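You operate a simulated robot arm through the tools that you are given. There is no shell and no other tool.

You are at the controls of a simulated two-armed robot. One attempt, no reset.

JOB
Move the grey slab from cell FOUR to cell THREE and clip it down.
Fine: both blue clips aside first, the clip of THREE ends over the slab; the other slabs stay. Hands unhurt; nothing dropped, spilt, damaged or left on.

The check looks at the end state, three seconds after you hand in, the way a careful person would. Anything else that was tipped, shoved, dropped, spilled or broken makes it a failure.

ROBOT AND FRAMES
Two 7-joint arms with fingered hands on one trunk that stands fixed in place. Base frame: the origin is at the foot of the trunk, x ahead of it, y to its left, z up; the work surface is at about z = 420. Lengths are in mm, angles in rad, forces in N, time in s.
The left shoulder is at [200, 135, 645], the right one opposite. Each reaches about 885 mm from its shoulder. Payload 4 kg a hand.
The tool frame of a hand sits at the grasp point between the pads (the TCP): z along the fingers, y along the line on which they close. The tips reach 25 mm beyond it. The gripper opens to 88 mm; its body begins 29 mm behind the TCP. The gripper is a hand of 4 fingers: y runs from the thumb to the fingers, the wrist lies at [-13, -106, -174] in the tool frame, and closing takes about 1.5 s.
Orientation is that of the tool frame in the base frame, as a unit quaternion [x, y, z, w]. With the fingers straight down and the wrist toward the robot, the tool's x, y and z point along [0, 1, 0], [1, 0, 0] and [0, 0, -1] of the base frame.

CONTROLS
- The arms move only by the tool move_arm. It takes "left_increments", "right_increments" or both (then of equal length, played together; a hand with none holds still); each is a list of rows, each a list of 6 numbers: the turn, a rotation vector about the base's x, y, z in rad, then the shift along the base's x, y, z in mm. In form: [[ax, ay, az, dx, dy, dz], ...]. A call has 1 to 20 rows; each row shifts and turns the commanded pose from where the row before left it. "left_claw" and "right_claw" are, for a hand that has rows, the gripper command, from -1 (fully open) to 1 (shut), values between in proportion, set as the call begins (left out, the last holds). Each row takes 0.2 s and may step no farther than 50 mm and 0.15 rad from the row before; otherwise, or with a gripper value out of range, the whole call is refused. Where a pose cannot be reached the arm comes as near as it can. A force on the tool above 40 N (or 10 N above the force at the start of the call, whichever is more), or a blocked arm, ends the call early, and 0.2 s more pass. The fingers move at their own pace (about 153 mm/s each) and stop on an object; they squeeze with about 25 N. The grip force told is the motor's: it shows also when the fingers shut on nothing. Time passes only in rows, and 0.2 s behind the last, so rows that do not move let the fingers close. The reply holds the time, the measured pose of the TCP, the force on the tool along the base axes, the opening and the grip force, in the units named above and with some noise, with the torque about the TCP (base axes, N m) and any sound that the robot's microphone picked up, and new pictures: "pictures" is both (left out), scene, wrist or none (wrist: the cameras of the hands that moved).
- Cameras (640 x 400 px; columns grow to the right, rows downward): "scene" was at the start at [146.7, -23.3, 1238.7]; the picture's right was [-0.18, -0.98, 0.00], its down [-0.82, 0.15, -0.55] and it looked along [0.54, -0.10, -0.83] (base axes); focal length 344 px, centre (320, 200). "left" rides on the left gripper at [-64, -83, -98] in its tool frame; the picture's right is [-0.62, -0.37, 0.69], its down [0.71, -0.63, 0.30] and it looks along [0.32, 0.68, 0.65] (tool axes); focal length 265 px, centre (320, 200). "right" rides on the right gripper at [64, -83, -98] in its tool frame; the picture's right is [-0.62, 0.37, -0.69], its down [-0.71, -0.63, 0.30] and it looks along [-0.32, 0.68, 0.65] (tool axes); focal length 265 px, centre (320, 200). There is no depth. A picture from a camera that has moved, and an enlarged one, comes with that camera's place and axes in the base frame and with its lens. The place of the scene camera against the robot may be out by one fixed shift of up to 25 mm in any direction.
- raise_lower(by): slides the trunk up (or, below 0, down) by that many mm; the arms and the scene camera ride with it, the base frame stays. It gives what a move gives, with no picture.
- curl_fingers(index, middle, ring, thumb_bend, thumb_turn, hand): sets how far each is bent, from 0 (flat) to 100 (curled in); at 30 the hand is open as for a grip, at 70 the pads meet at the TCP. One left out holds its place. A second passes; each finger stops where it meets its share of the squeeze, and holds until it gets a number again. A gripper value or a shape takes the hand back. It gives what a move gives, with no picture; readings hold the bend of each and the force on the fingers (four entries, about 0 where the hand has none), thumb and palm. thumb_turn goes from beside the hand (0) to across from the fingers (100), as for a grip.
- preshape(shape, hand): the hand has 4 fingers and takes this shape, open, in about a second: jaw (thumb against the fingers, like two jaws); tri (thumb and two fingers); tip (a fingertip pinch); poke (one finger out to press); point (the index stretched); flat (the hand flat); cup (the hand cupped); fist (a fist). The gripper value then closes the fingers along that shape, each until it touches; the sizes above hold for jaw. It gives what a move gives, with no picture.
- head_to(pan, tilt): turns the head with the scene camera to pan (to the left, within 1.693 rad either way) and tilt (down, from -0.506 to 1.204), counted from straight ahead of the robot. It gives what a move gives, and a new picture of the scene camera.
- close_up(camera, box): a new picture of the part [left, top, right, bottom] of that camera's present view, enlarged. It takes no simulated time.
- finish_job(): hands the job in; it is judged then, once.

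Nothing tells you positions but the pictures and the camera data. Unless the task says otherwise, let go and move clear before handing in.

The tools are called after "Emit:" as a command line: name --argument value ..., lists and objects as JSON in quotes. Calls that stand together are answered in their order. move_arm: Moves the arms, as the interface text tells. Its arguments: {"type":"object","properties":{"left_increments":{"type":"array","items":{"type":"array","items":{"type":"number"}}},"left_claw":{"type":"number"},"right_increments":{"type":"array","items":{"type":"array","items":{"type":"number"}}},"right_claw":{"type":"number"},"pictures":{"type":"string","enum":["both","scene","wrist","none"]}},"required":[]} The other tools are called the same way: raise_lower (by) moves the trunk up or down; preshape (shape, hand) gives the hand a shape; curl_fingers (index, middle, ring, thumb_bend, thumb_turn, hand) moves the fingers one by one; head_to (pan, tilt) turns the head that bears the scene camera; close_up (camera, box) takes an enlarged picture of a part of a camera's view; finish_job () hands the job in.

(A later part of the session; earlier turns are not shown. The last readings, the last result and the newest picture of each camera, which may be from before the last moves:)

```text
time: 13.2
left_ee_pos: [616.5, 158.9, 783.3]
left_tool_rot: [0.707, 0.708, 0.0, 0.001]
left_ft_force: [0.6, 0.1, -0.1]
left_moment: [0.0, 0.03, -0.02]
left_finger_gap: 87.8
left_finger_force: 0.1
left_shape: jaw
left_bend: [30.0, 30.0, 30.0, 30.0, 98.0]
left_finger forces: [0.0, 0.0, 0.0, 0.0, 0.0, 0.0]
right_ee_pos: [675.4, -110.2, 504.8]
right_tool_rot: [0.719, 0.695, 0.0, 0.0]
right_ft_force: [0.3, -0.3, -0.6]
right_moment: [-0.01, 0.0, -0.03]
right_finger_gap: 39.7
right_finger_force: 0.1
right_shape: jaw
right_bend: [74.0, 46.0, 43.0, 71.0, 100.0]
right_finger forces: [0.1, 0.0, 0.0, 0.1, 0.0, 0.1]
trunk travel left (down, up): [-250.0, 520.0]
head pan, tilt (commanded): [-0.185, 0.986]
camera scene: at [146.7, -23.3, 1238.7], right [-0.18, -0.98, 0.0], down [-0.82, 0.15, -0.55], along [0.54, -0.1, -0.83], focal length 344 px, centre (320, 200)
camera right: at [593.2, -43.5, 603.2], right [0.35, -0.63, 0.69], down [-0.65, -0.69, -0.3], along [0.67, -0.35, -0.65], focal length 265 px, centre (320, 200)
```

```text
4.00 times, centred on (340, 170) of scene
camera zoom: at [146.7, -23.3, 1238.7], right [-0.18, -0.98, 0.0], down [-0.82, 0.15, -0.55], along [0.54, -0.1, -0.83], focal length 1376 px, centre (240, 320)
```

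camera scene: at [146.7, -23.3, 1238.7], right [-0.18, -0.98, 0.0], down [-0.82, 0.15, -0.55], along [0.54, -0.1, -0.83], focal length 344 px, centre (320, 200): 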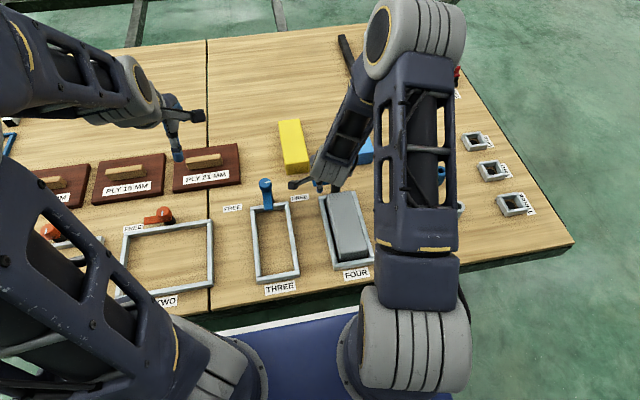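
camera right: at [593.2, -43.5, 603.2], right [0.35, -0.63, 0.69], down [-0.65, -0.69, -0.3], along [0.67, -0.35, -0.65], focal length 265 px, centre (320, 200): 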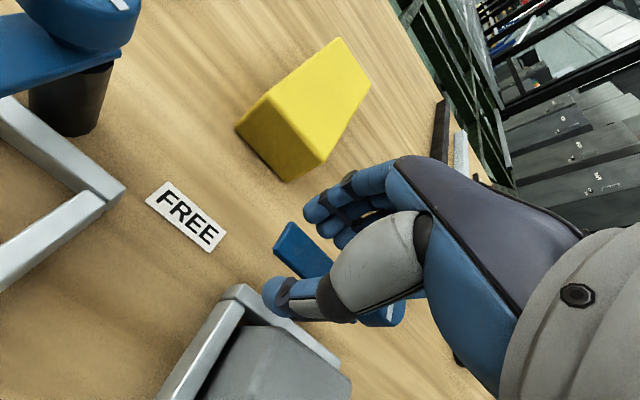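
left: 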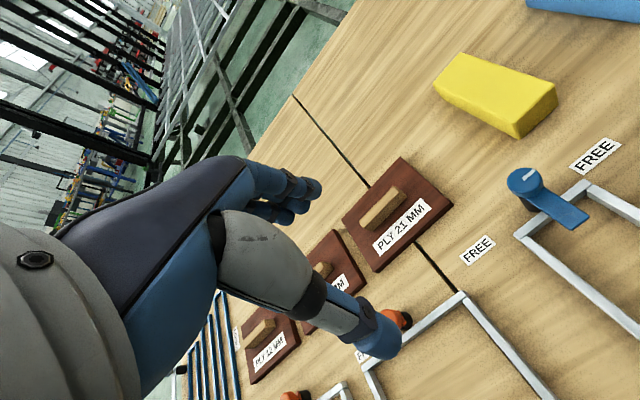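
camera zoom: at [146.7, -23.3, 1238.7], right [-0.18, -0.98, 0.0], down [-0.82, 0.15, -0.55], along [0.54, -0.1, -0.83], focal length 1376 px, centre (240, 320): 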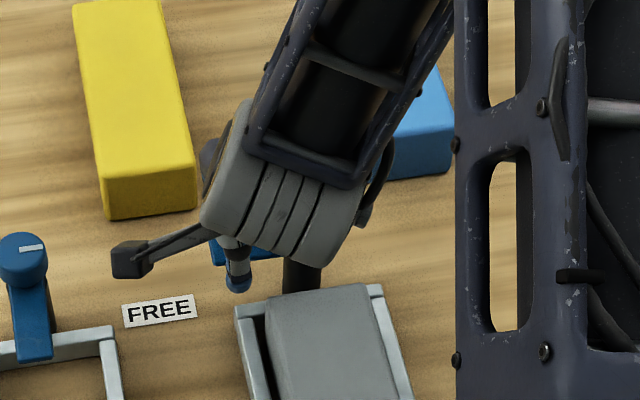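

The FOUR bar now points straight along +y (tip near (673, -96)), clear of the slab. I'll lift the fork straight up, move the left arm farther left out of the way, and take the right hand over to the THREE clip, whose pivot is near (675, 30).

Emit:
move_arm --right_increments '[[0, 0, 0, 0, 0, 20], [0, 0, 0, 0, 0, 30], [0, 0, 0, 0, 0, 30], [0, 0, 0, 0, 0, 30], [0, 0, 0.145, -5, 12.7, 0], [0, 0, 0.145, -5, 12.7, 0], [0, 0, 0.145, -5, 12.7, 0], [0, 0, 0.145, -5, 12.7, 0], [0, 0, 0.145, -5, 12.7, 0], [0, 0, 0.146, -5, 12.7, 0], [0, 0, 0.146, -5, 12.7, 0], [0, 0, 0.146, -5, 12.7, 0], [0, 0, 0.146, -5, 12.7, 0], [0, 0, 0.146, -5, 12.7, 0], [0, 0, 0.146, -4, 13, 0], [0, 0, 0, 0, 0, 0]]' --left_increments '[[0, 0, 0, 0, 10, 0], [0, 0, 0, 0, 15, 0], [0, 0, 0, 0, 15, 0], [0, 0, 0, 0, 15, 0], [0, 0, 0, 0, 15, 0], [0, 0, 0, 0, 15, 0], [0, 0, 0, 0, 15, 0], [0, 0, 0, 0, 15, 0], [0, 0, 0, 0, 15, 0], [0, 0, 0, 0, 10, 0], [0, 0, 0, 0, 0, 0], [0, 0, 0, 0, 0, 0], [0, 0, 0, 0, 0, 0], [0, 0, 0, 0, 0, 0], [0, 0, 0, 0, 0, 0], [0, 0, 0, 0, 0, 0]]' --pictures "both"

Emit:
close_up --camera "right" --box '[150, 160, 350, 360]'

Emit:
close_up --camera "scene" --box '[220, 150, 400, 300]'

```text
time: 16.6
left_ee_pos: [616.9, 300.2, 783.7]
left_tool_rot: [0.707, 0.707, -0.001, 0.0]
left_ft_force: [-0.5, 1.7, -0.4]
left_moment: [0.01, 0.02, 0.0]
left_finger_gap: 87.4
left_finger_force: 0.0
left_shape: jaw
left_bend: [30.0, 30.0, 30.0, 30.0, 98.0]
left_finger forces: [0.0, 0.0, 0.0, 0.0, 0.1, 0.0]
right_ee_pos: [620.3, 28.1, 614.0]
right_tool_rot: [-0.001, 1.0, 0.001, 0.0]
right_ft_force: [0.2, 0.0, -0.7]
right_moment: [-0.05, 0.05, -0.02]
right_finger_gap: 39.8
right_finger_force: 0.0
right_shape: jaw
right_bend: [74.0, 46.0, 43.0, 71.0, 100.0]
right_finger forces: [0.0, 0.1, 0.0, 0.1, 0.0, 0.1]
trunk travel left (down, up): [-250.0, 520.0]
head pan, tilt (commanded): [-0.185, 0.986]
camera scene: at [146.7, -23.3, 1238.7], right [-0.18, -0.98, 0.0], down [-0.82, 0.15, -0.55], along [0.54, -0.1, -0.83], focal length 344 px, centre (320, 200)
camera right: at [555.1, -55.8, 712.8], right [0.62, 0.37, 0.69], down [0.72, -0.63, -0.3], along [0.32, 0.68, -0.65], focal length 265 px, centre (320, 200)
camera left: at [535.2, 236.2, 882.4], right [-0.37, -0.62, -0.69], down [-0.63, 0.71, -0.3], along [0.68, 0.32, -0.65], focal length 265 px, centre (320, 200)
```

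scene: 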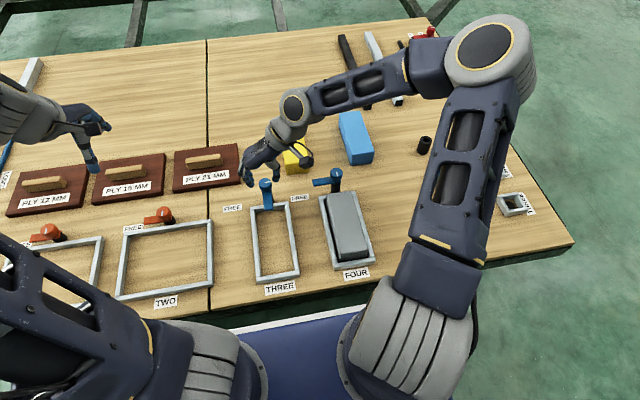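
right: 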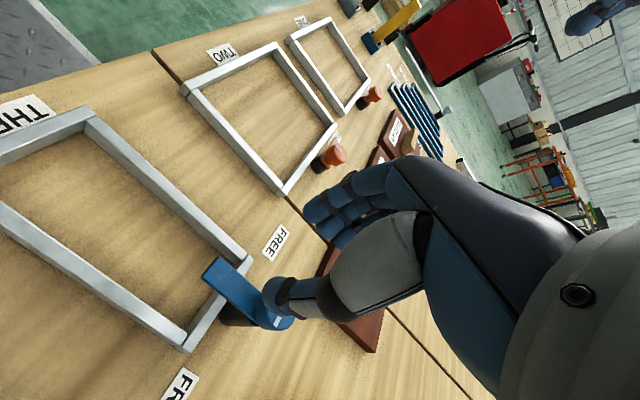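
left: 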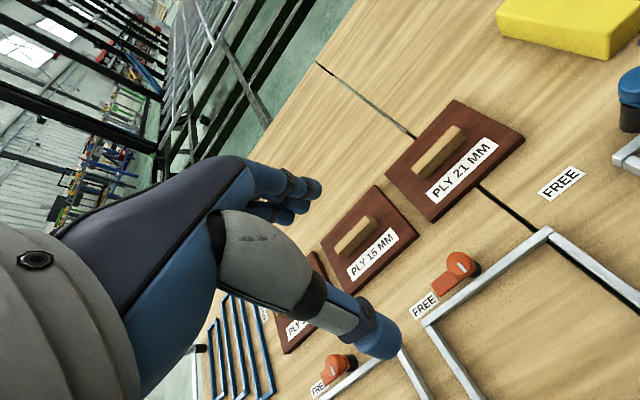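

```text
2.00 times, centred on (250, 260) of right
camera zoom: at [555.1, -55.8, 712.8], right [0.62, 0.37, 0.69], down [0.72, -0.63, -0.3], along [0.32, 0.68, -0.65], focal length 531 px, centre (460, 80)
```

zoom: 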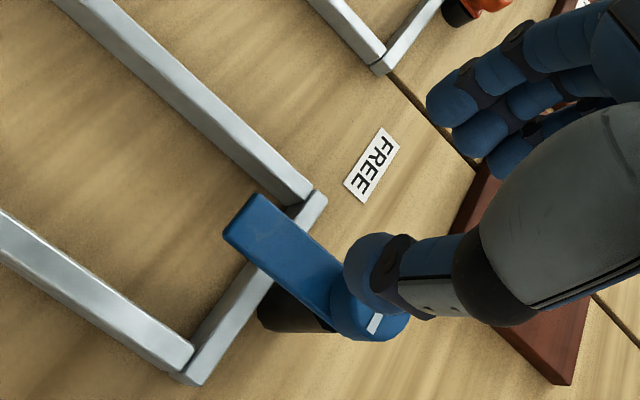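

```text
2.67 times, centred on (310, 225) of scene
camera zoom: at [146.7, -23.3, 1238.7], right [-0.18, -0.98, 0.0], down [-0.82, 0.15, -0.55], along [0.54, -0.1, -0.83], focal length 918 px, centre (347, 133)
```

zoom: 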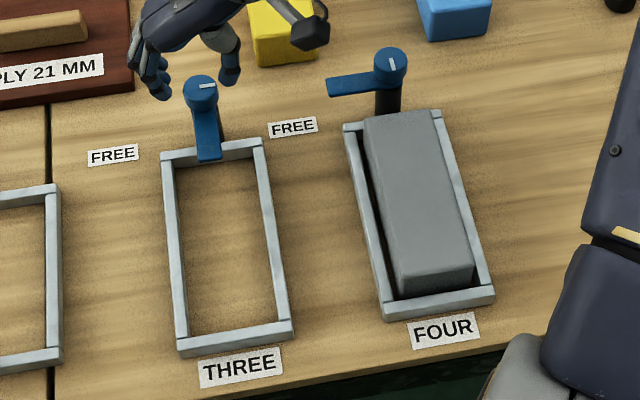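

THREE's bar lies at y≈28 with its tip at x≈611, between my fork sides. I'll descend over it; with no slab there, z≈496 is safe.

Emit:
move_arm --right_increments '[[0, 0, 0, 0.5, 0.5, -25], [0, 0, 0, 0, 0, -25], [0, 0, 0, 0, 0, -25], [0, 0, 0, 0, 0, -20], [0, 0, 0, 0, 0, -12], [0, 0, 0, 0, 0, -11], [0, 0, 0, 0, 0, 0]]' --pictures "wrist"

Emit:
close_up --camera "right" --box '[200, 140, 380, 320]'

```text
time: 18.2
left_ee_pos: [617.9, 300.7, 782.4]
left_tool_rot: [0.706, 0.708, 0.001, 0.0]
left_ft_force: [0.3, -1.0, 0.3]
left_moment: [-0.01, -0.01, -0.01]
left_finger_gap: 87.5
left_finger_force: 0.1
left_shape: jaw
left_bend: [30.0, 30.0, 30.0, 30.0, 98.0]
left_finger forces: [0.0, 0.1, 0.0, 0.1, 0.0, 0.0]
right_ee_pos: [620.6, 29.9, 497.0]
right_tool_rot: [0.0, 1.0, 0.0, 0.0]
right_ft_force: [-0.5, -0.3, 1.1]
right_moment: [-0.01, 0.0, 0.02]
right_finger_gap: 40.1
right_finger_force: 0.1
right_shape: jaw
right_bend: [74.0, 46.0, 43.0, 71.0, 100.0]
right_finger forces: [0.0, 0.0, 0.0, 0.0, 0.0, 0.0]
trunk travel left (down, up): [-250.0, 520.0]
head pan, tilt (commanded): [-0.185, 0.986]
camera right: at [556.1, -55.1, 595.3], right [0.62, 0.37, 0.69], down [0.71, -0.63, -0.3], along [0.32, 0.68, -0.65], focal length 265 px, centre (320, 200)
```

right: 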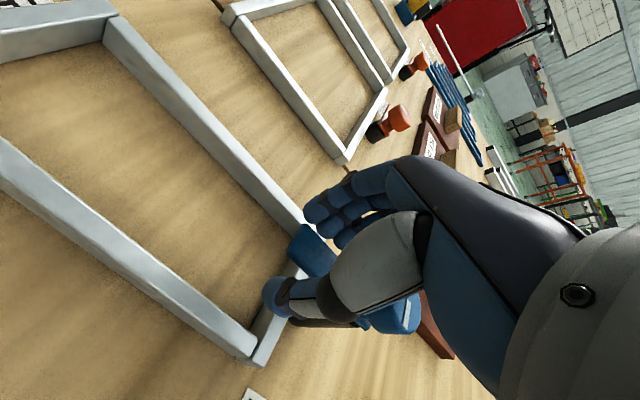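

```text
2.22 times, centred on (290, 230) of right
camera zoom: at [556.1, -55.1, 595.3], right [0.62, 0.37, 0.69], down [0.71, -0.63, -0.3], along [0.32, 0.68, -0.65], focal length 590 px, centre (387, 133)
```

zoom: 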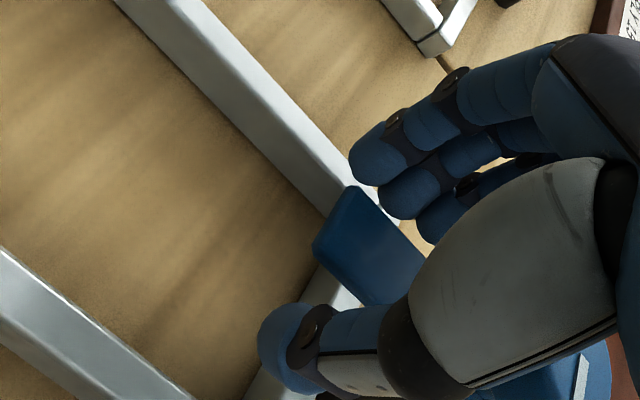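

The fork straddles THREE's bar with no contact. I'll swing it clockwise around (674.5, 30) towards its FREE label.

Emit:
move_arm --right_increments '[[0, 0, -0.1, 0.26, 5.29, 0], [0, 0, -0.1, 0.79, 5.24, 0], [0, 0, -0.1, 1.31, 5.13, 0], [0, 0, -0.1, 1.82, 4.98, 0], [0, 0, -0.1, 2.3, 4.77, 0], [0, 0, -0.1, 2.77, 4.52, 0], [0, 0, -0.1, 3.21, 4.22, 0], [0, 0, -0.1, 3.61, 3.88, 0], [0, 0, -0.1, 3.98, 3.5, 0], [0, 0, 0, 0, 0, 0]]' --pictures "both"

Emit:
close_up --camera "right" --box '[200, 140, 380, 320]'

```text
time: 20.4
left_ee_pos: [616.7, 300.6, 784.4]
left_tool_rot: [0.707, 0.707, 0.0, 0.001]
left_ft_force: [0.2, 0.1, 0.1]
left_moment: [-0.02, 0.02, 0.0]
left_finger_gap: 87.8
left_finger_force: 0.1
left_shape: jaw
left_bend: [30.0, 30.0, 30.0, 30.0, 98.0]
left_finger forces: [0.0, 0.0, 0.0, 0.1, 0.0, 0.0]
right_ee_pos: [642.4, 72.7, 497.2]
right_tool_rot: [0.436, 0.9, 0.001, 0.0]
right_ft_force: [-0.9, -0.1, -0.4]
right_moment: [0.01, 0.04, 0.01]
right_finger_gap: 40.4
right_finger_force: 0.1
right_shape: jaw
right_bend: [74.0, 46.0, 43.0, 71.0, 100.0]
right_finger forces: [0.1, 0.0, 0.1, 0.0, 0.3, 0.1]
trunk travel left (down, up): [-250.0, 520.0]
head pan, tilt (commanded): [-0.185, 0.986]
camera scene: at [146.7, -23.3, 1238.7], right [-0.18, -0.98, 0.0], down [-0.82, 0.15, -0.55], along [0.54, -0.1, -0.83], focal length 344 px, centre (320, 200)
camera right: at [536.4, 70.0, 594.5], right [0.67, -0.26, 0.69], down [-0.05, -0.95, -0.3], along [0.74, 0.17, -0.65], focal length 265 px, centre (320, 200)
```

scene: 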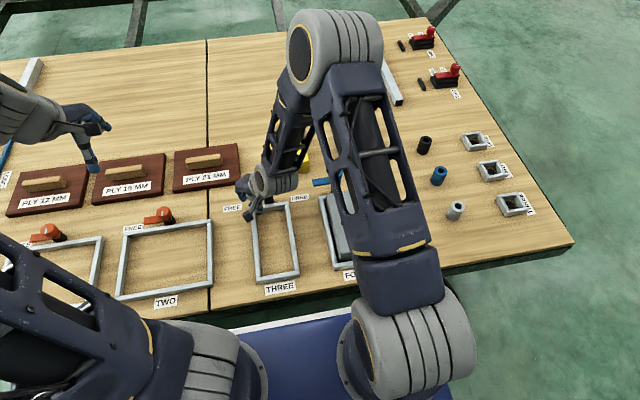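
right: 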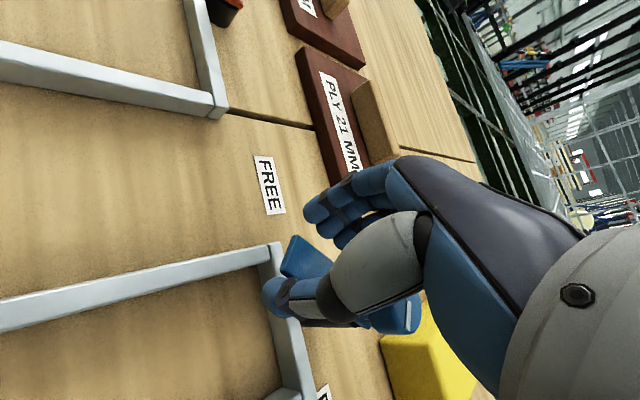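

```text
2.22 times, centred on (290, 230) of right
camera zoom: at [536.4, 70.0, 594.5], right [0.67, -0.26, 0.69], down [-0.05, -0.95, -0.3], along [0.74, 0.17, -0.65], focal length 590 px, centre (387, 133)
```

zoom: 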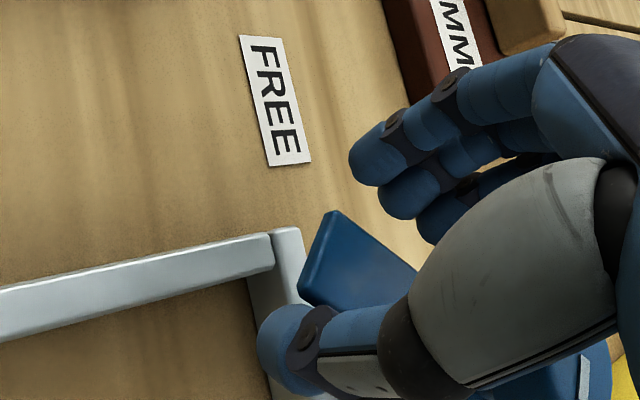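

THREE's bar is turning the same way. I'll finish the swing, raising by 4 mm to give extra clearance to the PLY 21 board.

Emit:
move_arm --right_increments '[[0, 0, -0.1, 4.31, 3.08, 2], [0, 0, -0.1, 4.6, 2.64, 2], [0, 0, -0.1, 4.84, 2.16, 0], [0, 0, -0.1, 5.03, 1.67, 0], [0, 0, -0.1, 5.17, 1.16, 0], [0, 0, -0.1, 5.26, 0.64, 0], [0, 0, -0.1, 5.3, 0.11, 0], [0, 0, 0, 0, 0, 0]]' --pictures "both"

Emit:
close_up --camera "right" --box '[180, 140, 400, 340]'

```text
time: 22.2
left_ee_pos: [617.3, 300.4, 783.7]
left_tool_rot: [0.708, 0.707, 0.001, 0.0]
left_ft_force: [0.9, -0.5, 0.3]
left_moment: [-0.02, -0.01, 0.01]
left_finger_gap: 87.5
left_finger_force: 0.1
left_shape: jaw
left_bend: [30.0, 30.0, 30.0, 30.0, 98.0]
left_finger forces: [0.0, 0.0, 0.1, 0.0, 0.1, 0.1]
right_ee_pos: [676.9, 84.0, 501.0]
right_tool_rot: [0.718, 0.696, 0.0, 0.0]
right_ft_force: [0.2, -0.5, -0.5]
right_moment: [0.02, 0.0, 0.02]
right_finger_gap: 40.0
right_finger_force: 0.0
right_shape: jaw
right_bend: [74.0, 46.0, 43.0, 71.0, 100.0]
right_finger forces: [0.0, 0.0, 0.0, 0.1, 0.0, 0.0]
trunk travel left (down, up): [-250.0, 520.0]
head pan, tilt (commanded): [-0.185, 0.986]
camera scene: at [146.7, -23.3, 1238.7], right [-0.18, -0.98, 0.0], down [-0.82, 0.15, -0.55], along [0.54, -0.1, -0.83], focal length 344 px, centre (320, 200)
camera right: at [594.7, 149.9, 599.2], right [0.35, -0.63, 0.69], down [-0.65, -0.69, -0.3], along [0.67, -0.35, -0.65], focal length 265 px, centre (320, 200)
```

scene: 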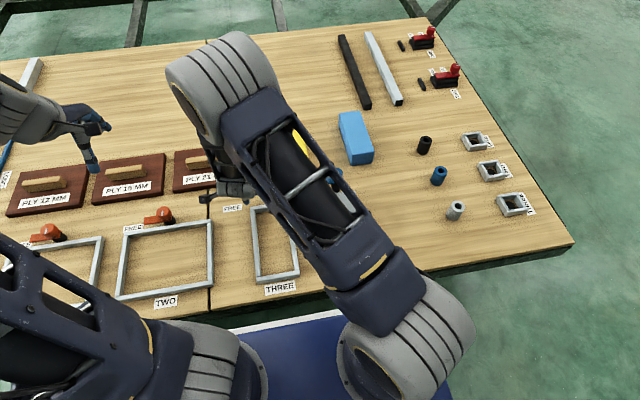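
right: 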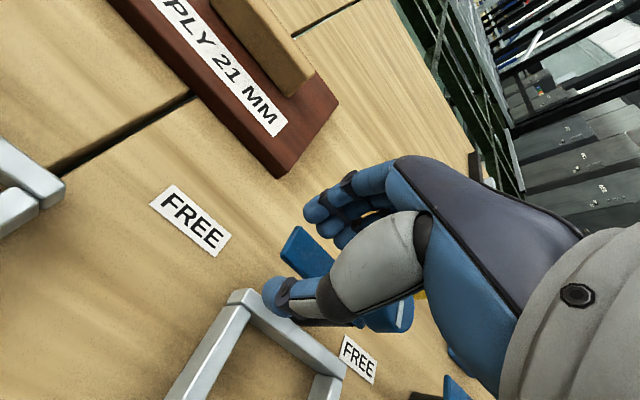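

```text
2.00 times, centred on (290, 240) of right
camera zoom: at [594.7, 149.9, 599.2], right [0.35, -0.63, 0.69], down [-0.65, -0.69, -0.3], along [0.67, -0.35, -0.65], focal length 531 px, centre (380, 120)
```

zoom: 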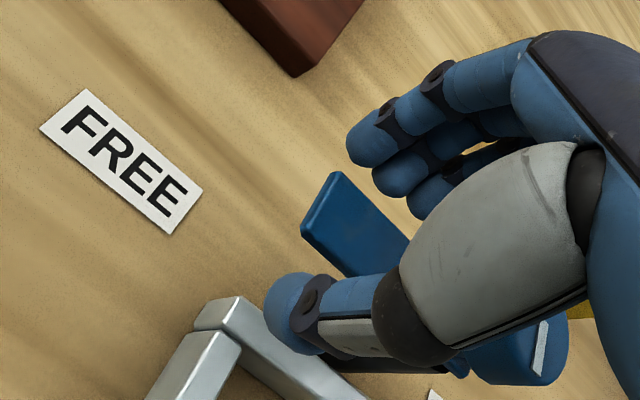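

Both blue clips are now aside, each pointing at its FREE label. I'll lift straight up first, then open the hand and move over the slab.

Emit:
move_arm --right_increments '[[0, 0, 0, 0, 0, 20], [0, 0, 0, 0, 0, 30], [0, 0, 0, 0, 0, 35], [0, 0, 0, 0, 0, 35], [0, 0, 0, 0, 0, 10]]' --pictures "none"

Emit:
move_arm --right_increments '[[0, 0, 0.145, -12, -22, 0], [0, 0, 0.145, -12, -22, 0], [0, 0, 0.145, -12, -22, 0], [0, 0, 0.145, -12, -22, 0], [0, 0, 0.145, -12, -22, 0], [0, 0, 0.146, -12, -22, 0], [0, 0, 0.146, -12, -22, 0], [0, 0, 0.146, -12, -22, 0], [0, 0, 0.146, -12, -22, 0], [0, 0, 0.146, -12, -22, 0], [0, 0, 0.146, -13, -23, 0], [0, 0, 0, 0, 0, 0]]' --right_claw -1 --pictures "both"

Emit:
close_up --camera "scene" --box '[220, 150, 400, 300]'

Emit:
close_up --camera "right" --box '[60, 140, 360, 360]'

```text
time: 23.4
left_ee_pos: [618.4, 299.4, 784.9]
left_tool_rot: [0.708, 0.707, 0.0, 0.001]
left_ft_force: [-0.8, 0.6, 0.3]
left_moment: [-0.03, 0.01, 0.03]
left_finger_gap: 87.6
left_finger_force: 0.1
left_shape: jaw
left_bend: [30.0, 30.0, 30.0, 30.0, 98.0]
left_finger forces: [0.1, 0.1, 0.0, 0.0, 0.0, 0.0]
right_ee_pos: [675.8, 82.6, 631.1]
right_tool_rot: [0.718, 0.696, -0.001, -0.001]
right_ft_force: [-0.2, 0.0, -0.3]
right_moment: [0.03, 0.01, 0.04]
right_finger_gap: 40.1
right_finger_force: 0.0
right_shape: jaw
right_bend: [74.0, 46.0, 43.0, 71.0, 100.0]
right_finger forces: [0.1, 0.1, 0.0, 0.1, 0.0, 0.1]
trunk travel left (down, up): [-250.0, 520.0]
head pan, tilt (commanded): [-0.185, 0.986]
```

```text
time: 26.0
left_ee_pos: [617.1, 300.9, 784.2]
left_tool_rot: [0.708, 0.707, 0.001, 0.001]
left_ft_force: [0.0, -0.4, 0.0]
left_moment: [-0.01, -0.05, 0.02]
left_finger_gap: 87.6
left_finger_force: 0.1
left_shape: jaw
left_bend: [30.0, 30.0, 30.0, 30.0, 98.0]
left_finger forces: [0.1, 0.0, 0.1, 0.1, 0.0, 0.0]
right_ee_pos: [541.8, -160.9, 629.5]
right_tool_rot: [-0.002, 1.0, 0.0, 0.0]
right_ft_force: [-0.1, -1.1, -0.5]
right_moment: [-0.04, -0.01, 0.0]
right_finger_gap: 87.8
right_finger_force: 0.0
right_shape: jaw
right_bend: [30.0, 30.0, 30.0, 30.0, 98.0]
right_finger forces: [0.1, 0.1, 0.0, 0.0, 0.0, 0.1]
trunk travel left (down, up): [-250.0, 520.0]
head pan, tilt (commanded): [-0.185, 0.986]
camera scene: at [146.7, -23.4, 1238.7], right [-0.18, -0.98, 0.0], down [-0.82, 0.15, -0.55], along [0.54, -0.1, -0.83], focal length 344 px, centre (320, 200)
camera right: at [477.9, -244.8, 728.4], right [0.62, 0.37, 0.69], down [0.72, -0.63, -0.3], along [0.32, 0.68, -0.65], focal length 265 px, centre (320, 200)
```

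scene: 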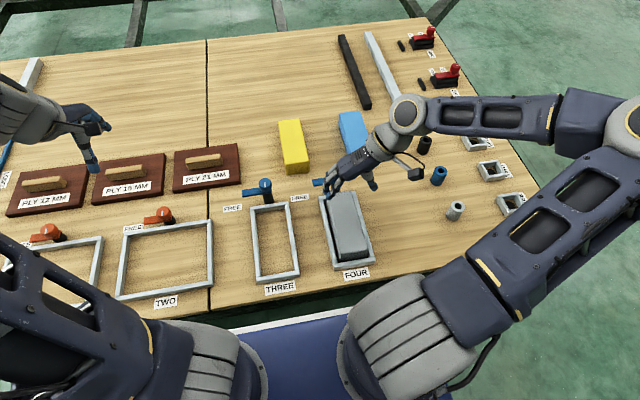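
right: 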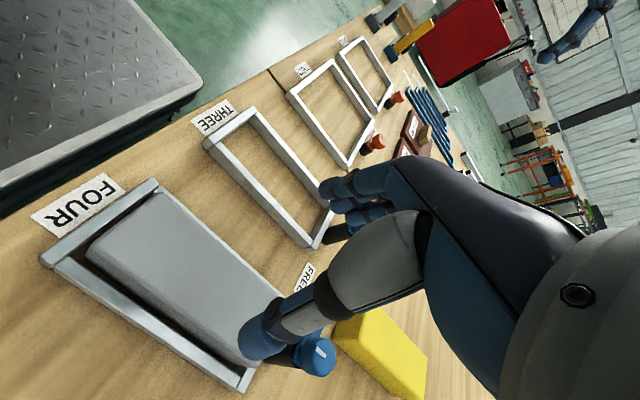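

```text
2.67 times, centred on (310, 225) of scene
camera zoom: at [146.7, -23.4, 1238.7], right [-0.18, -0.98, 0.0], down [-0.82, 0.15, -0.55], along [0.54, -0.1, -0.83], focal length 918 px, centre (347, 133)
```

zoom: 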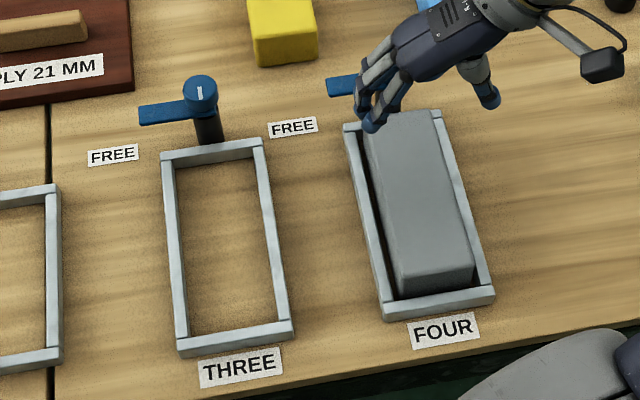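

```text
1.82 times, centred on (210, 250) of right
camera zoom: at [477.9, -244.8, 728.4], right [0.62, 0.37, 0.69], down [0.72, -0.63, -0.3], along [0.32, 0.68, -0.65], focal length 483 px, centre (520, 109)
```

zoom: 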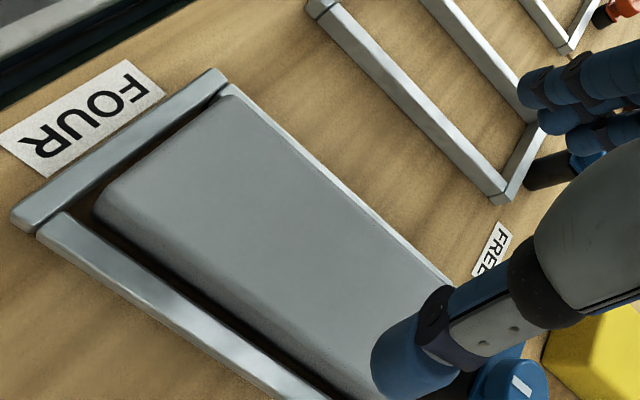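

The hand is open over the slab (centre about (548, -160)), and both clips are clearly aside. I'll descend to just above the slab top and check the alignment.

Emit:
move_arm --right_increments '[[0, 0, 0, 1, 0.5, -30], [0, 0, 0, 1, 0, -30], [0, 0, 0, 0, 0, -30], [0, 0, 0, 0, 0, -20], [0, 0, 0, 0, 0, 0]]' --pictures "both"

Emit:
close_up --camera "right" --box '[100, 120, 400, 360]'

Emit:
close_up --camera "scene" --box '[290, 150, 410, 270]'

```text
time: 27.2
left_ee_pos: [618.9, 300.6, 783.5]
left_tool_rot: [0.708, 0.707, 0.0, 0.001]
left_ft_force: [-0.1, -0.4, 0.1]
left_moment: [0.01, 0.01, -0.01]
left_finger_gap: 87.7
left_finger_force: 0.1
left_shape: jaw
left_bend: [30.0, 30.0, 30.0, 30.0, 98.0]
left_finger forces: [0.0, 0.0, 0.0, 0.0, 0.0, 0.0]
right_ee_pos: [547.1, -161.5, 518.7]
right_tool_rot: [-0.001, 1.0, 0.0, 0.0]
right_ft_force: [0.3, -0.3, -0.6]
right_moment: [-0.02, -0.02, 0.01]
right_finger_gap: 87.7
right_finger_force: 0.1
right_shape: jaw
right_bend: [30.0, 30.0, 30.0, 30.0, 98.0]
right_finger forces: [0.0, 0.1, 0.1, 0.1, 0.1, 0.1]
trunk travel left (down, up): [-250.0, 520.0]
head pan, tilt (commanded): [-0.185, 0.986]
camera scene: at [146.7, -23.3, 1238.7], right [-0.18, -0.98, 0.0], down [-0.82, 0.15, -0.55], along [0.54, -0.1, -0.83], focal length 344 px, centre (320, 200)
camera right: at [481.7, -247.0, 617.2], right [0.62, 0.37, 0.69], down [0.72, -0.63, -0.3], along [0.32, 0.68, -0.65], focal length 265 px, centre (320, 200)
```

scene: 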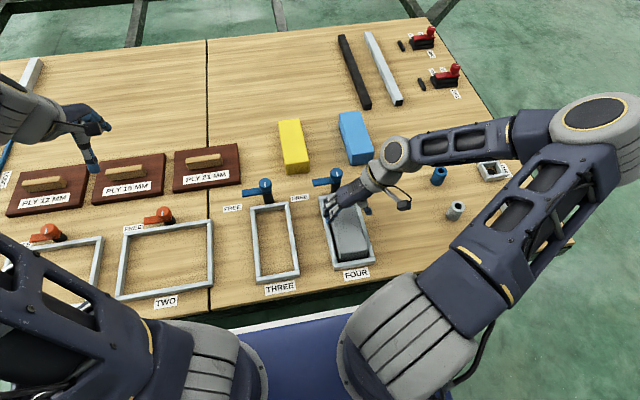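
right: 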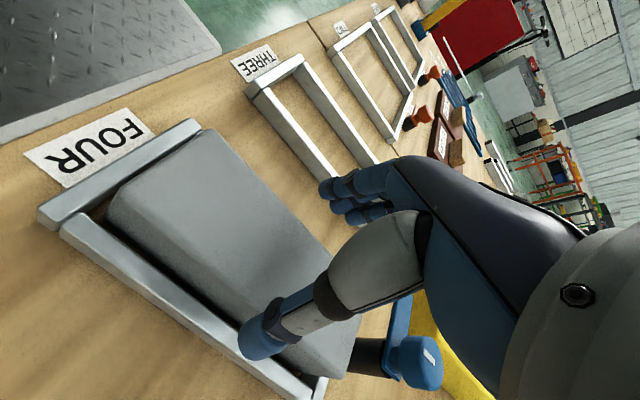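

```text
1.67 times, centred on (250, 240) of right
camera zoom: at [481.7, -247.0, 617.2], right [0.62, 0.37, 0.69], down [0.72, -0.63, -0.3], along [0.32, 0.68, -0.65], focal length 442 px, centre (437, 133)
```

zoom: 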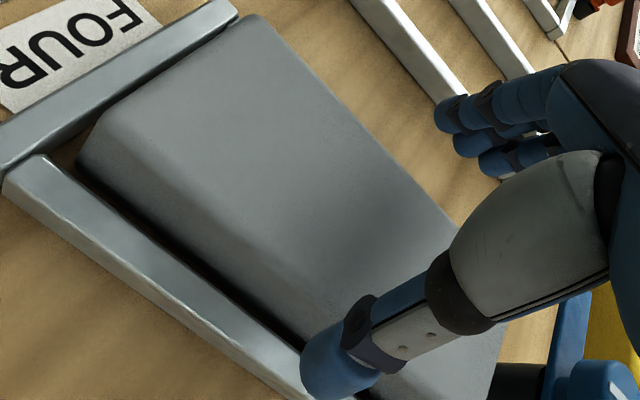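

```text
3.33 times, centred on (350, 210) of scene
camera zoom: at [146.7, -23.3, 1238.7], right [-0.18, -0.98, 0.0], down [-0.82, 0.15, -0.55], along [0.54, -0.1, -0.83], focal length 1147 px, centre (220, 167)
```

zoom: 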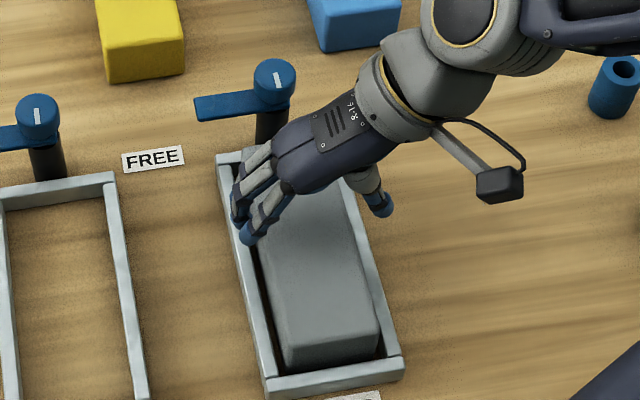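

The alignment looks good, with about 13 mm of free space on each side of the slab. I'll lower to z≈470 so the tips stay just above the frame walls.

Emit:
move_arm --right_increments '[[0, 0, 0, 0, 0, -12], [0, 0, 0, 0, 0, -12], [0, 0, 0, 0, 0, -12], [0, 0, 0, 0, 0, -8], [0, 0, 0, 0, 0, -5], [0, 0, 0, 0, 0, 0]]' --pictures "both"

Emit:
close_up --camera "right" --box '[200, 140, 400, 340]'

Emit:
close_up --camera "scene" --box '[290, 150, 410, 270]'

```text
time: 28.6
left_ee_pos: [616.4, 300.3, 785.0]
left_tool_rot: [0.707, 0.707, 0.001, -0.001]
left_ft_force: [-0.2, 0.3, 0.1]
left_moment: [0.02, -0.03, 0.01]
left_finger_gap: 87.5
left_finger_force: 0.1
left_shape: jaw
left_bend: [30.0, 30.0, 30.0, 30.0, 98.0]
left_finger forces: [0.1, 0.1, 0.0, 0.0, 0.0, 0.1]
right_ee_pos: [544.9, -158.0, 470.3]
right_tool_rot: [-0.001, 1.0, 0.0, 0.0]
right_ft_force: [-0.6, -0.1, 0.8]
right_moment: [-0.01, 0.0, 0.02]
right_finger_gap: 88.0
right_finger_force: 0.0
right_shape: jaw
right_bend: [30.0, 30.0, 30.0, 29.0, 98.0]
right_finger forces: [0.0, 0.0, 0.0, 0.0, 1.0, 0.1]
trunk travel left (down, up): [-250.0, 520.0]
head pan, tilt (commanded): [-0.185, 0.986]
camera scene: at [146.7, -23.4, 1238.7], right [-0.18, -0.98, 0.0], down [-0.82, 0.15, -0.55], along [0.54, -0.1, -0.83], focal length 344 px, centre (320, 200)
camera right: at [480.0, -242.9, 569.6], right [0.62, 0.37, 0.69], down [0.72, -0.63, -0.3], along [0.32, 0.68, -0.65], focal length 265 px, centre (320, 200)
```

scene: 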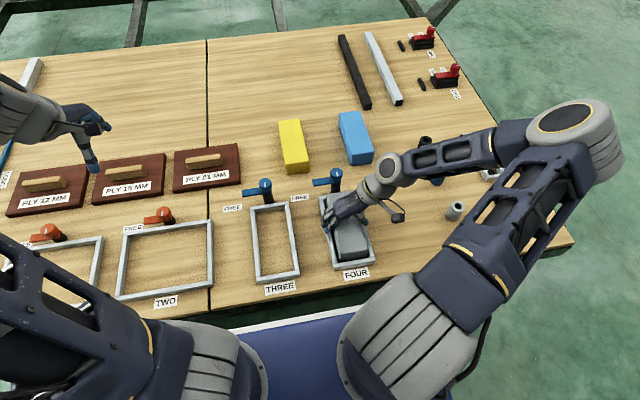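
right: 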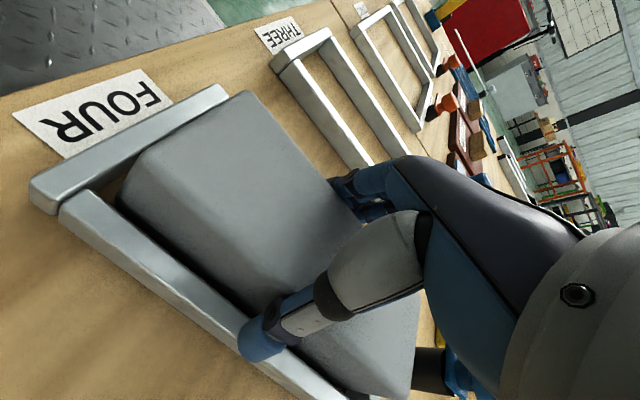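

```text
2.00 times, centred on (300, 240) of right
camera zoom: at [480.0, -242.9, 569.6], right [0.62, 0.37, 0.69], down [0.72, -0.63, -0.3], along [0.32, 0.68, -0.65], focal length 531 px, centre (360, 120)
```

zoom: 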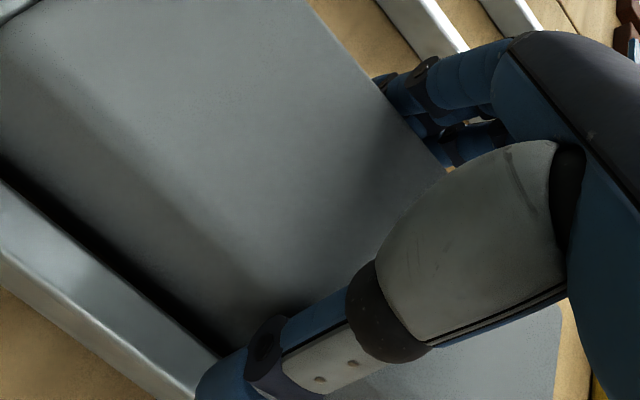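

```text
3.33 times, centred on (350, 210) of scene
camera zoom: at [146.7, -23.4, 1238.7], right [-0.18, -0.98, 0.0], down [-0.82, 0.15, -0.55], along [0.54, -0.1, -0.83], focal length 1147 px, centre (220, 167)
```

zoom: 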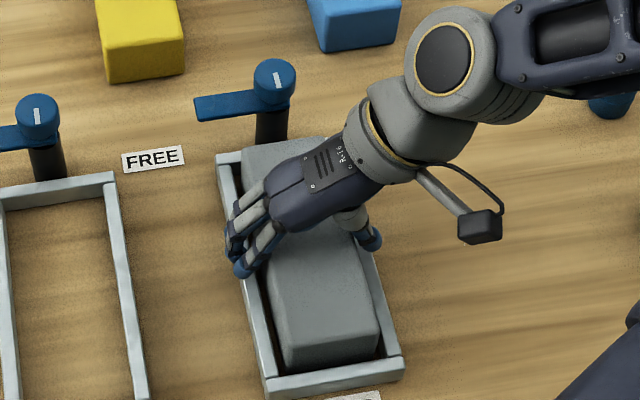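

The thumb just grazes the wall top (1 N), so I'll lift 3 mm and then close on the slab.

Emit:
move_arm --right_increments '[[0, 0, 0, 0, 0, 3], [0, 0, 0, 0, 0, 0]]' --pictures "none"

Emit:
move_arm --right_increments '[[0, 0, 0, 0, 0, 0], [0, 0, 0, 0, 0, 0], [0, 0, 0, 0, 0, 0], [0, 0, 0, 0, 0, 0], [0, 0, 0, 0, 0, 0], [0, 0, 0, 0, 0, 0], [0, 0, 0, 0, 0, 0], [0, 0, 0, 0, 0, 0]]' --right_claw 1 --pictures "both"

Emit:
close_up --camera "right" --box '[200, 140, 400, 340]'

Emit:
close_up --camera "scene" --box '[290, 150, 410, 270]'

```text
time: 29.2
left_ee_pos: [617.1, 299.6, 784.0]
left_tool_rot: [0.707, 0.707, 0.0, 0.001]
left_ft_force: [-0.8, 0.5, -0.5]
left_moment: [-0.05, 0.0, 0.01]
left_finger_gap: 88.0
left_finger_force: 0.1
left_shape: jaw
left_bend: [30.0, 30.0, 30.0, 30.0, 98.0]
left_finger forces: [0.0, 0.0, 0.1, 0.1, 0.1, 0.1]
right_ee_pos: [544.2, -160.0, 474.7]
right_tool_rot: [-0.001, 1.0, 0.0, 0.0]
right_ft_force: [-0.7, -0.1, 1.3]
right_moment: [-0.02, 0.0, 0.0]
right_finger_gap: 88.0
right_finger_force: 0.1
right_shape: jaw
right_bend: [30.0, 30.0, 30.0, 30.0, 98.0]
right_finger forces: [0.0, 0.0, 0.0, 0.0, 0.1, 0.0]
trunk travel left (down, up): [-250.0, 520.0]
head pan, tilt (commanded): [-0.185, 0.986]
```

```text
time: 31.0
left_ee_pos: [617.2, 299.5, 784.1]
left_tool_rot: [0.707, 0.707, 0.0, 0.0]
left_ft_force: [0.5, 0.0, 0.4]
left_moment: [0.04, -0.02, 0.0]
left_finger_gap: 87.5
left_finger_force: 0.0
left_shape: jaw
left_bend: [30.0, 30.0, 30.0, 30.0, 98.0]
left_finger forces: [0.0, 0.1, 0.1, 0.0, 0.1, 0.1]
right_ee_pos: [543.9, -158.3, 474.2]
right_tool_rot: [-0.001, 1.0, 0.0, 0.0]
right_ft_force: [0.5, 0.6, 0.1]
right_moment: [0.0, -0.02, 0.01]
right_finger_gap: 64.2
right_finger_force: 25.1
right_shape: jaw
right_bend: [27.0, 36.0, 33.0, 54.0, 99.0]
right_finger forces: [14.4, 7.4, 3.1, 0.1, 24.6, 0.0]
trunk travel left (down, up): [-250.0, 520.0]
head pan, tilt (commanded): [-0.185, 0.986]
camera scene: at [146.7, -23.4, 1238.7], right [-0.18, -0.98, 0.0], down [-0.82, 0.15, -0.55], along [0.54, -0.1, -0.83], focal length 344 px, centre (320, 200)
camera right: at [479.8, -243.1, 572.3], right [0.62, 0.37, 0.69], down [0.72, -0.63, -0.3], along [0.32, 0.68, -0.65], focal length 265 px, centre (320, 200)
```

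scene: 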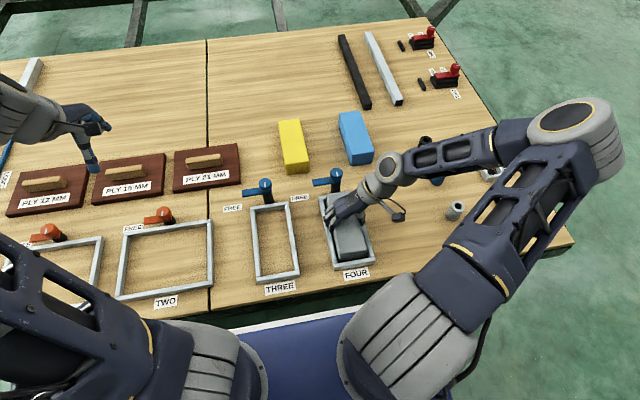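
right: 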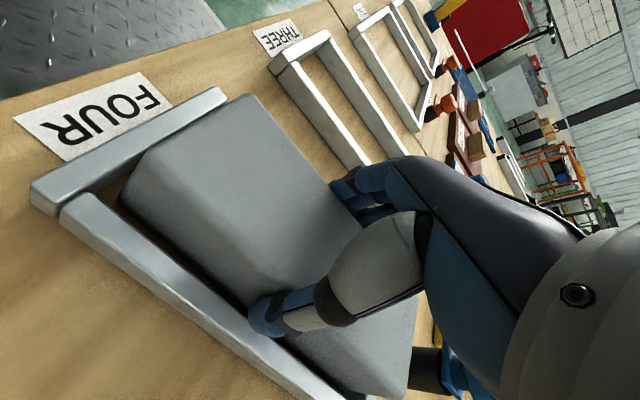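

```text
2.00 times, centred on (300, 240) of right
camera zoom: at [479.8, -243.1, 572.3], right [0.62, 0.37, 0.69], down [0.72, -0.63, -0.3], along [0.32, 0.68, -0.65], focal length 531 px, centre (360, 120)
```

zoom: 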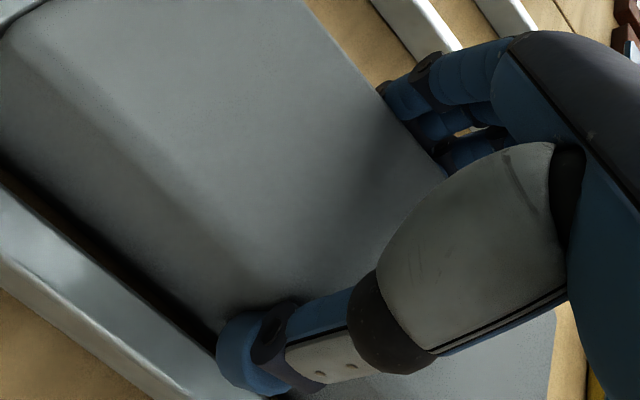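

```text
3.33 times, centred on (350, 210) of scene
camera zoom: at [146.7, -23.4, 1238.7], right [-0.18, -0.98, 0.0], down [-0.82, 0.15, -0.55], along [0.54, -0.1, -0.83], focal length 1147 px, centre (220, 167)
```

zoom: 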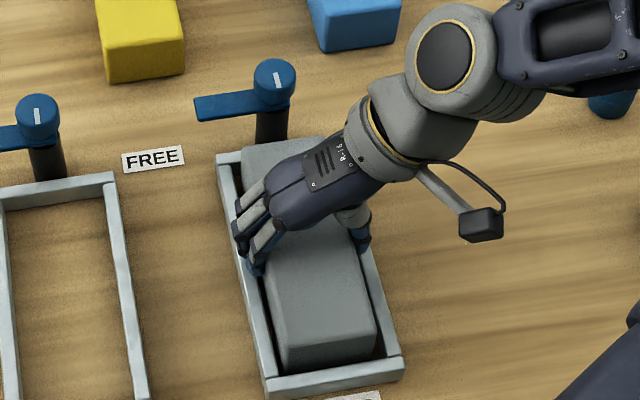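

The grip is firm at 25 N with a 64 mm gap. I'll lift a little as a weight and slip test.

Emit:
move_arm --right_increments '[[0, 0, 0, 0, 0, 2], [0, 0, 0, 0, 0, 3], [0, 0, 0, 0, 0, 5], [0, 0, 0, 0, 0, 5], [0, 0, 0, 0, 0, 0]]' --pictures "both"

Emit:
close_up --camera "scene" --box '[290, 150, 410, 270]'

Emit:
close_up --camera "right" --box '[20, 60, 420, 400]'

```text
time: 32.2
left_ee_pos: [617.6, 299.8, 785.4]
left_tool_rot: [0.707, 0.707, 0.0, 0.0]
left_ft_force: [-0.4, -0.3, -0.5]
left_moment: [0.02, 0.05, -0.01]
left_finger_gap: 87.5
left_finger_force: 0.2
left_shape: jaw
left_bend: [30.0, 30.0, 30.0, 30.0, 98.0]
left_finger forces: [0.1, 0.0, 0.1, 0.0, 0.0, 0.0]
right_ee_pos: [545.0, -158.2, 490.8]
right_tool_rot: [-0.002, 1.0, 0.001, 0.0]
right_ft_force: [-0.1, -0.2, -1.3]
right_moment: [-0.01, -0.04, -0.01]
right_finger_gap: 64.3
right_finger_force: 25.2
right_shape: jaw
right_bend: [27.0, 36.0, 33.0, 54.0, 99.0]
right_finger forces: [14.5, 7.4, 3.2, 0.0, 24.7, 0.0]
trunk travel left (down, up): [-250.0, 520.0]
head pan, tilt (commanded): [-0.185, 0.986]
camera scene: at [146.7, -23.4, 1238.7], right [-0.18, -0.98, 0.0], down [-0.82, 0.15, -0.55], along [0.54, -0.1, -0.83], focal length 344 px, centre (320, 200)
camera right: at [480.1, -242.5, 588.0], right [0.62, 0.37, 0.69], down [0.72, -0.63, -0.3], along [0.32, 0.68, -0.65], focal length 265 px, centre (320, 200)
```

scene: 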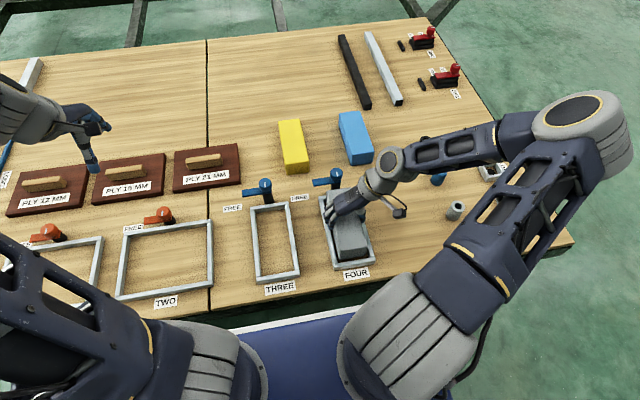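
right: 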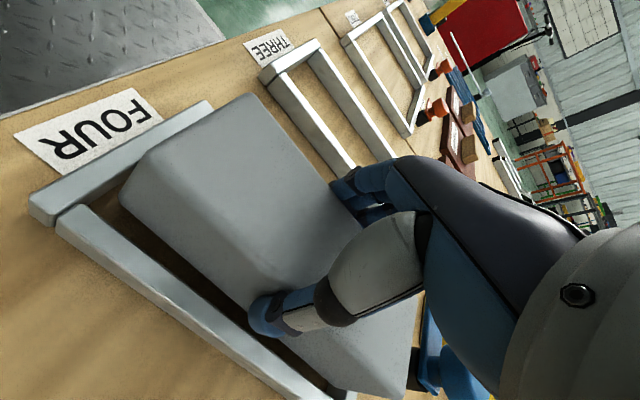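

```text
3.33 times, centred on (350, 210) of scene
camera zoom: at [146.7, -23.4, 1238.7], right [-0.18, -0.98, 0.0], down [-0.82, 0.15, -0.55], along [0.54, -0.1, -0.83], focal length 1147 px, centre (220, 167)
```

zoom: 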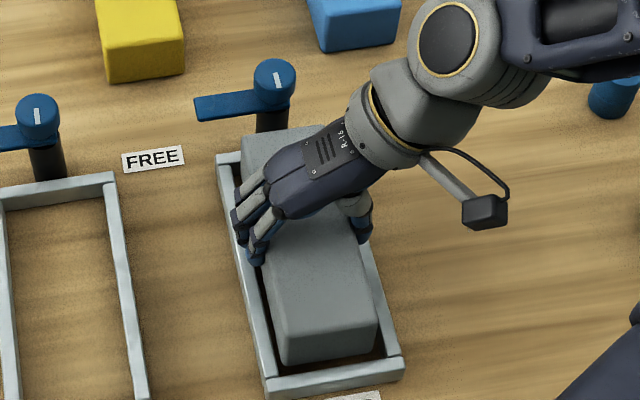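

```text
1.18 times, centred on (220, 230) of right
camera zoom: at [480.1, -242.5, 588.0], right [0.62, 0.37, 0.69], down [0.72, -0.63, -0.3], along [0.32, 0.68, -0.65], focal length 312 px, centre (438, 165)
```

zoom: 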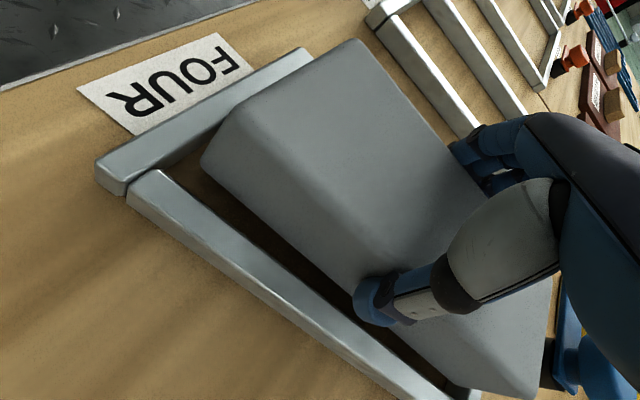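

The slab lifts level with the hand, and it's light. I'll raise it well clear and carry it 192 mm left, over cell THREE.

Emit:
move_arm --right_increments '[[0, 0, 0, 0, 0, 10], [0, 0, 0, 0, 0, 15], [0, 0, 0, 0, 0, 20], [0, 0, 0, 0, 0, 15], [0, 0, 0, 0, 12, 0], [0, 0, 0, 0, 20, 0], [0, 0, 0, 0, 24, 0], [0, 0, 0, 0, 24, 0], [0, 0, 0, 0, 24, 0], [0, 0, 0, 0, 24, 0], [0, 0, 0, 0, 24, 0], [0, 0, 0, 0, 20, 0], [0, 0, 0, 0, 14, 0], [0, 0, 0, 0, 6, 0], [0, 0, 0, 0, 0, 0]]' --pictures "both"

Emit:
close_up --camera "scene" --box '[220, 150, 340, 300]'

Emit:
close_up --camera "right" --box '[20, 60, 420, 400]'

```text
time: 35.4
left_ee_pos: [617.6, 300.2, 783.9]
left_tool_rot: [0.707, 0.707, 0.0, 0.0]
left_ft_force: [0.6, -0.5, -0.5]
left_moment: [-0.02, 0.01, -0.02]
left_finger_gap: 87.8
left_finger_force: 0.1
left_shape: jaw
left_bend: [30.0, 30.0, 30.0, 30.0, 98.0]
left_finger forces: [0.1, 0.1, 0.0, 0.1, 0.0, 0.0]
right_ee_pos: [546.6, 33.1, 549.7]
right_tool_rot: [-0.001, 1.0, 0.0, 0.0]
right_ft_force: [0.8, 0.3, -1.0]
right_moment: [-0.02, 0.02, -0.02]
right_finger_gap: 64.3
right_finger_force: 24.6
right_shape: jaw
right_bend: [27.0, 36.0, 33.0, 54.0, 99.0]
right_finger forces: [14.4, 7.3, 3.1, 0.1, 24.7, 0.1]
trunk travel left (down, up): [-250.0, 520.0]
head pan, tilt (commanded): [-0.185, 0.986]
camera scene: at [146.7, -23.3, 1238.7], right [-0.18, -0.98, 0.0], down [-0.82, 0.15, -0.55], along [0.54, -0.1, -0.83], focal length 344 px, centre (320, 200)
camera right: at [482.1, -51.5, 647.9], right [0.62, 0.37, 0.69], down [0.72, -0.63, -0.3], along [0.32, 0.68, -0.65], focal length 265 px, centre (320, 200)
```

scene: 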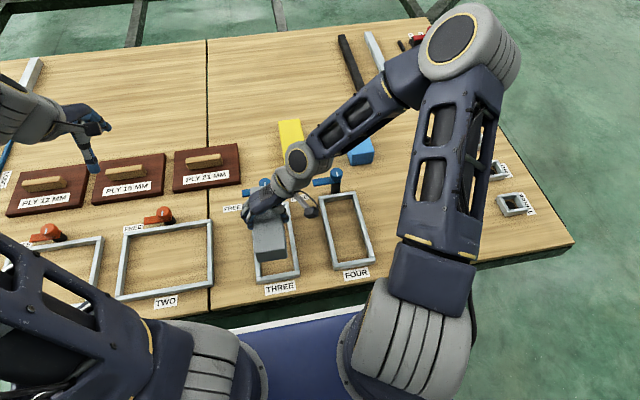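
right: 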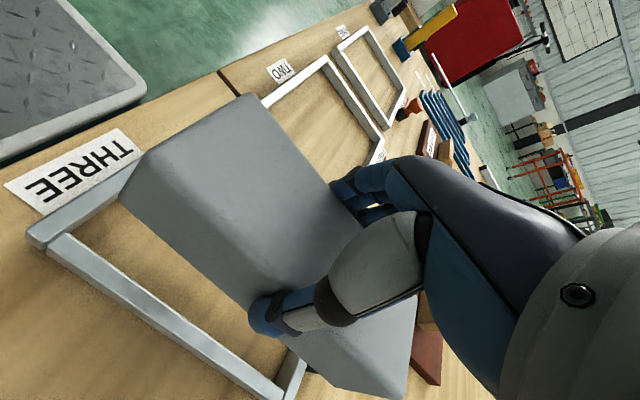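

```text
2.67 times, centred on (280, 225) of scene
camera zoom: at [146.7, -23.3, 1238.7], right [-0.18, -0.98, 0.0], down [-0.82, 0.15, -0.55], along [0.54, -0.1, -0.83], focal length 918 px, centre (427, 133)
```

zoom: 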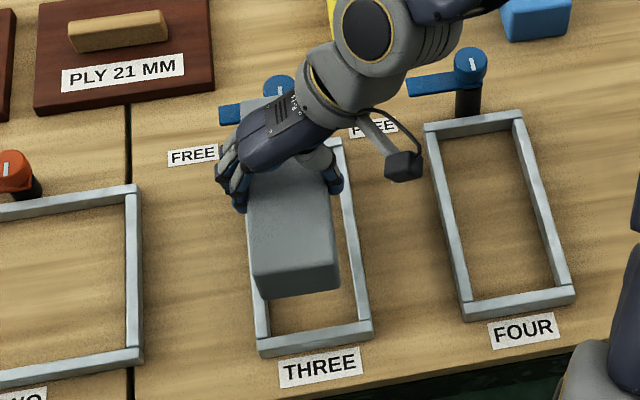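

```text
1.18 times, centred on (220, 230) of right
camera zoom: at [482.1, -51.5, 647.9], right [0.62, 0.37, 0.69], down [0.72, -0.63, -0.3], along [0.32, 0.68, -0.65], focal length 312 px, centre (438, 165)
```

zoom: 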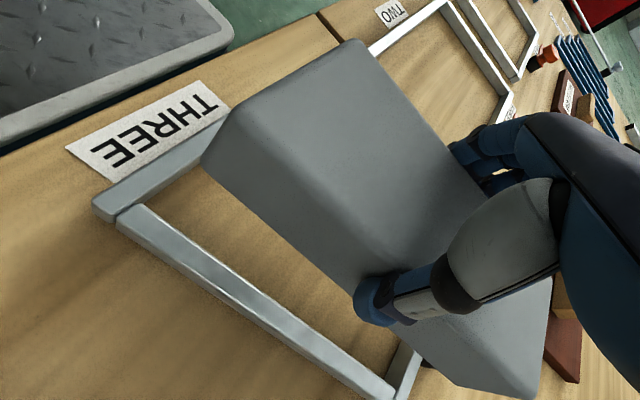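

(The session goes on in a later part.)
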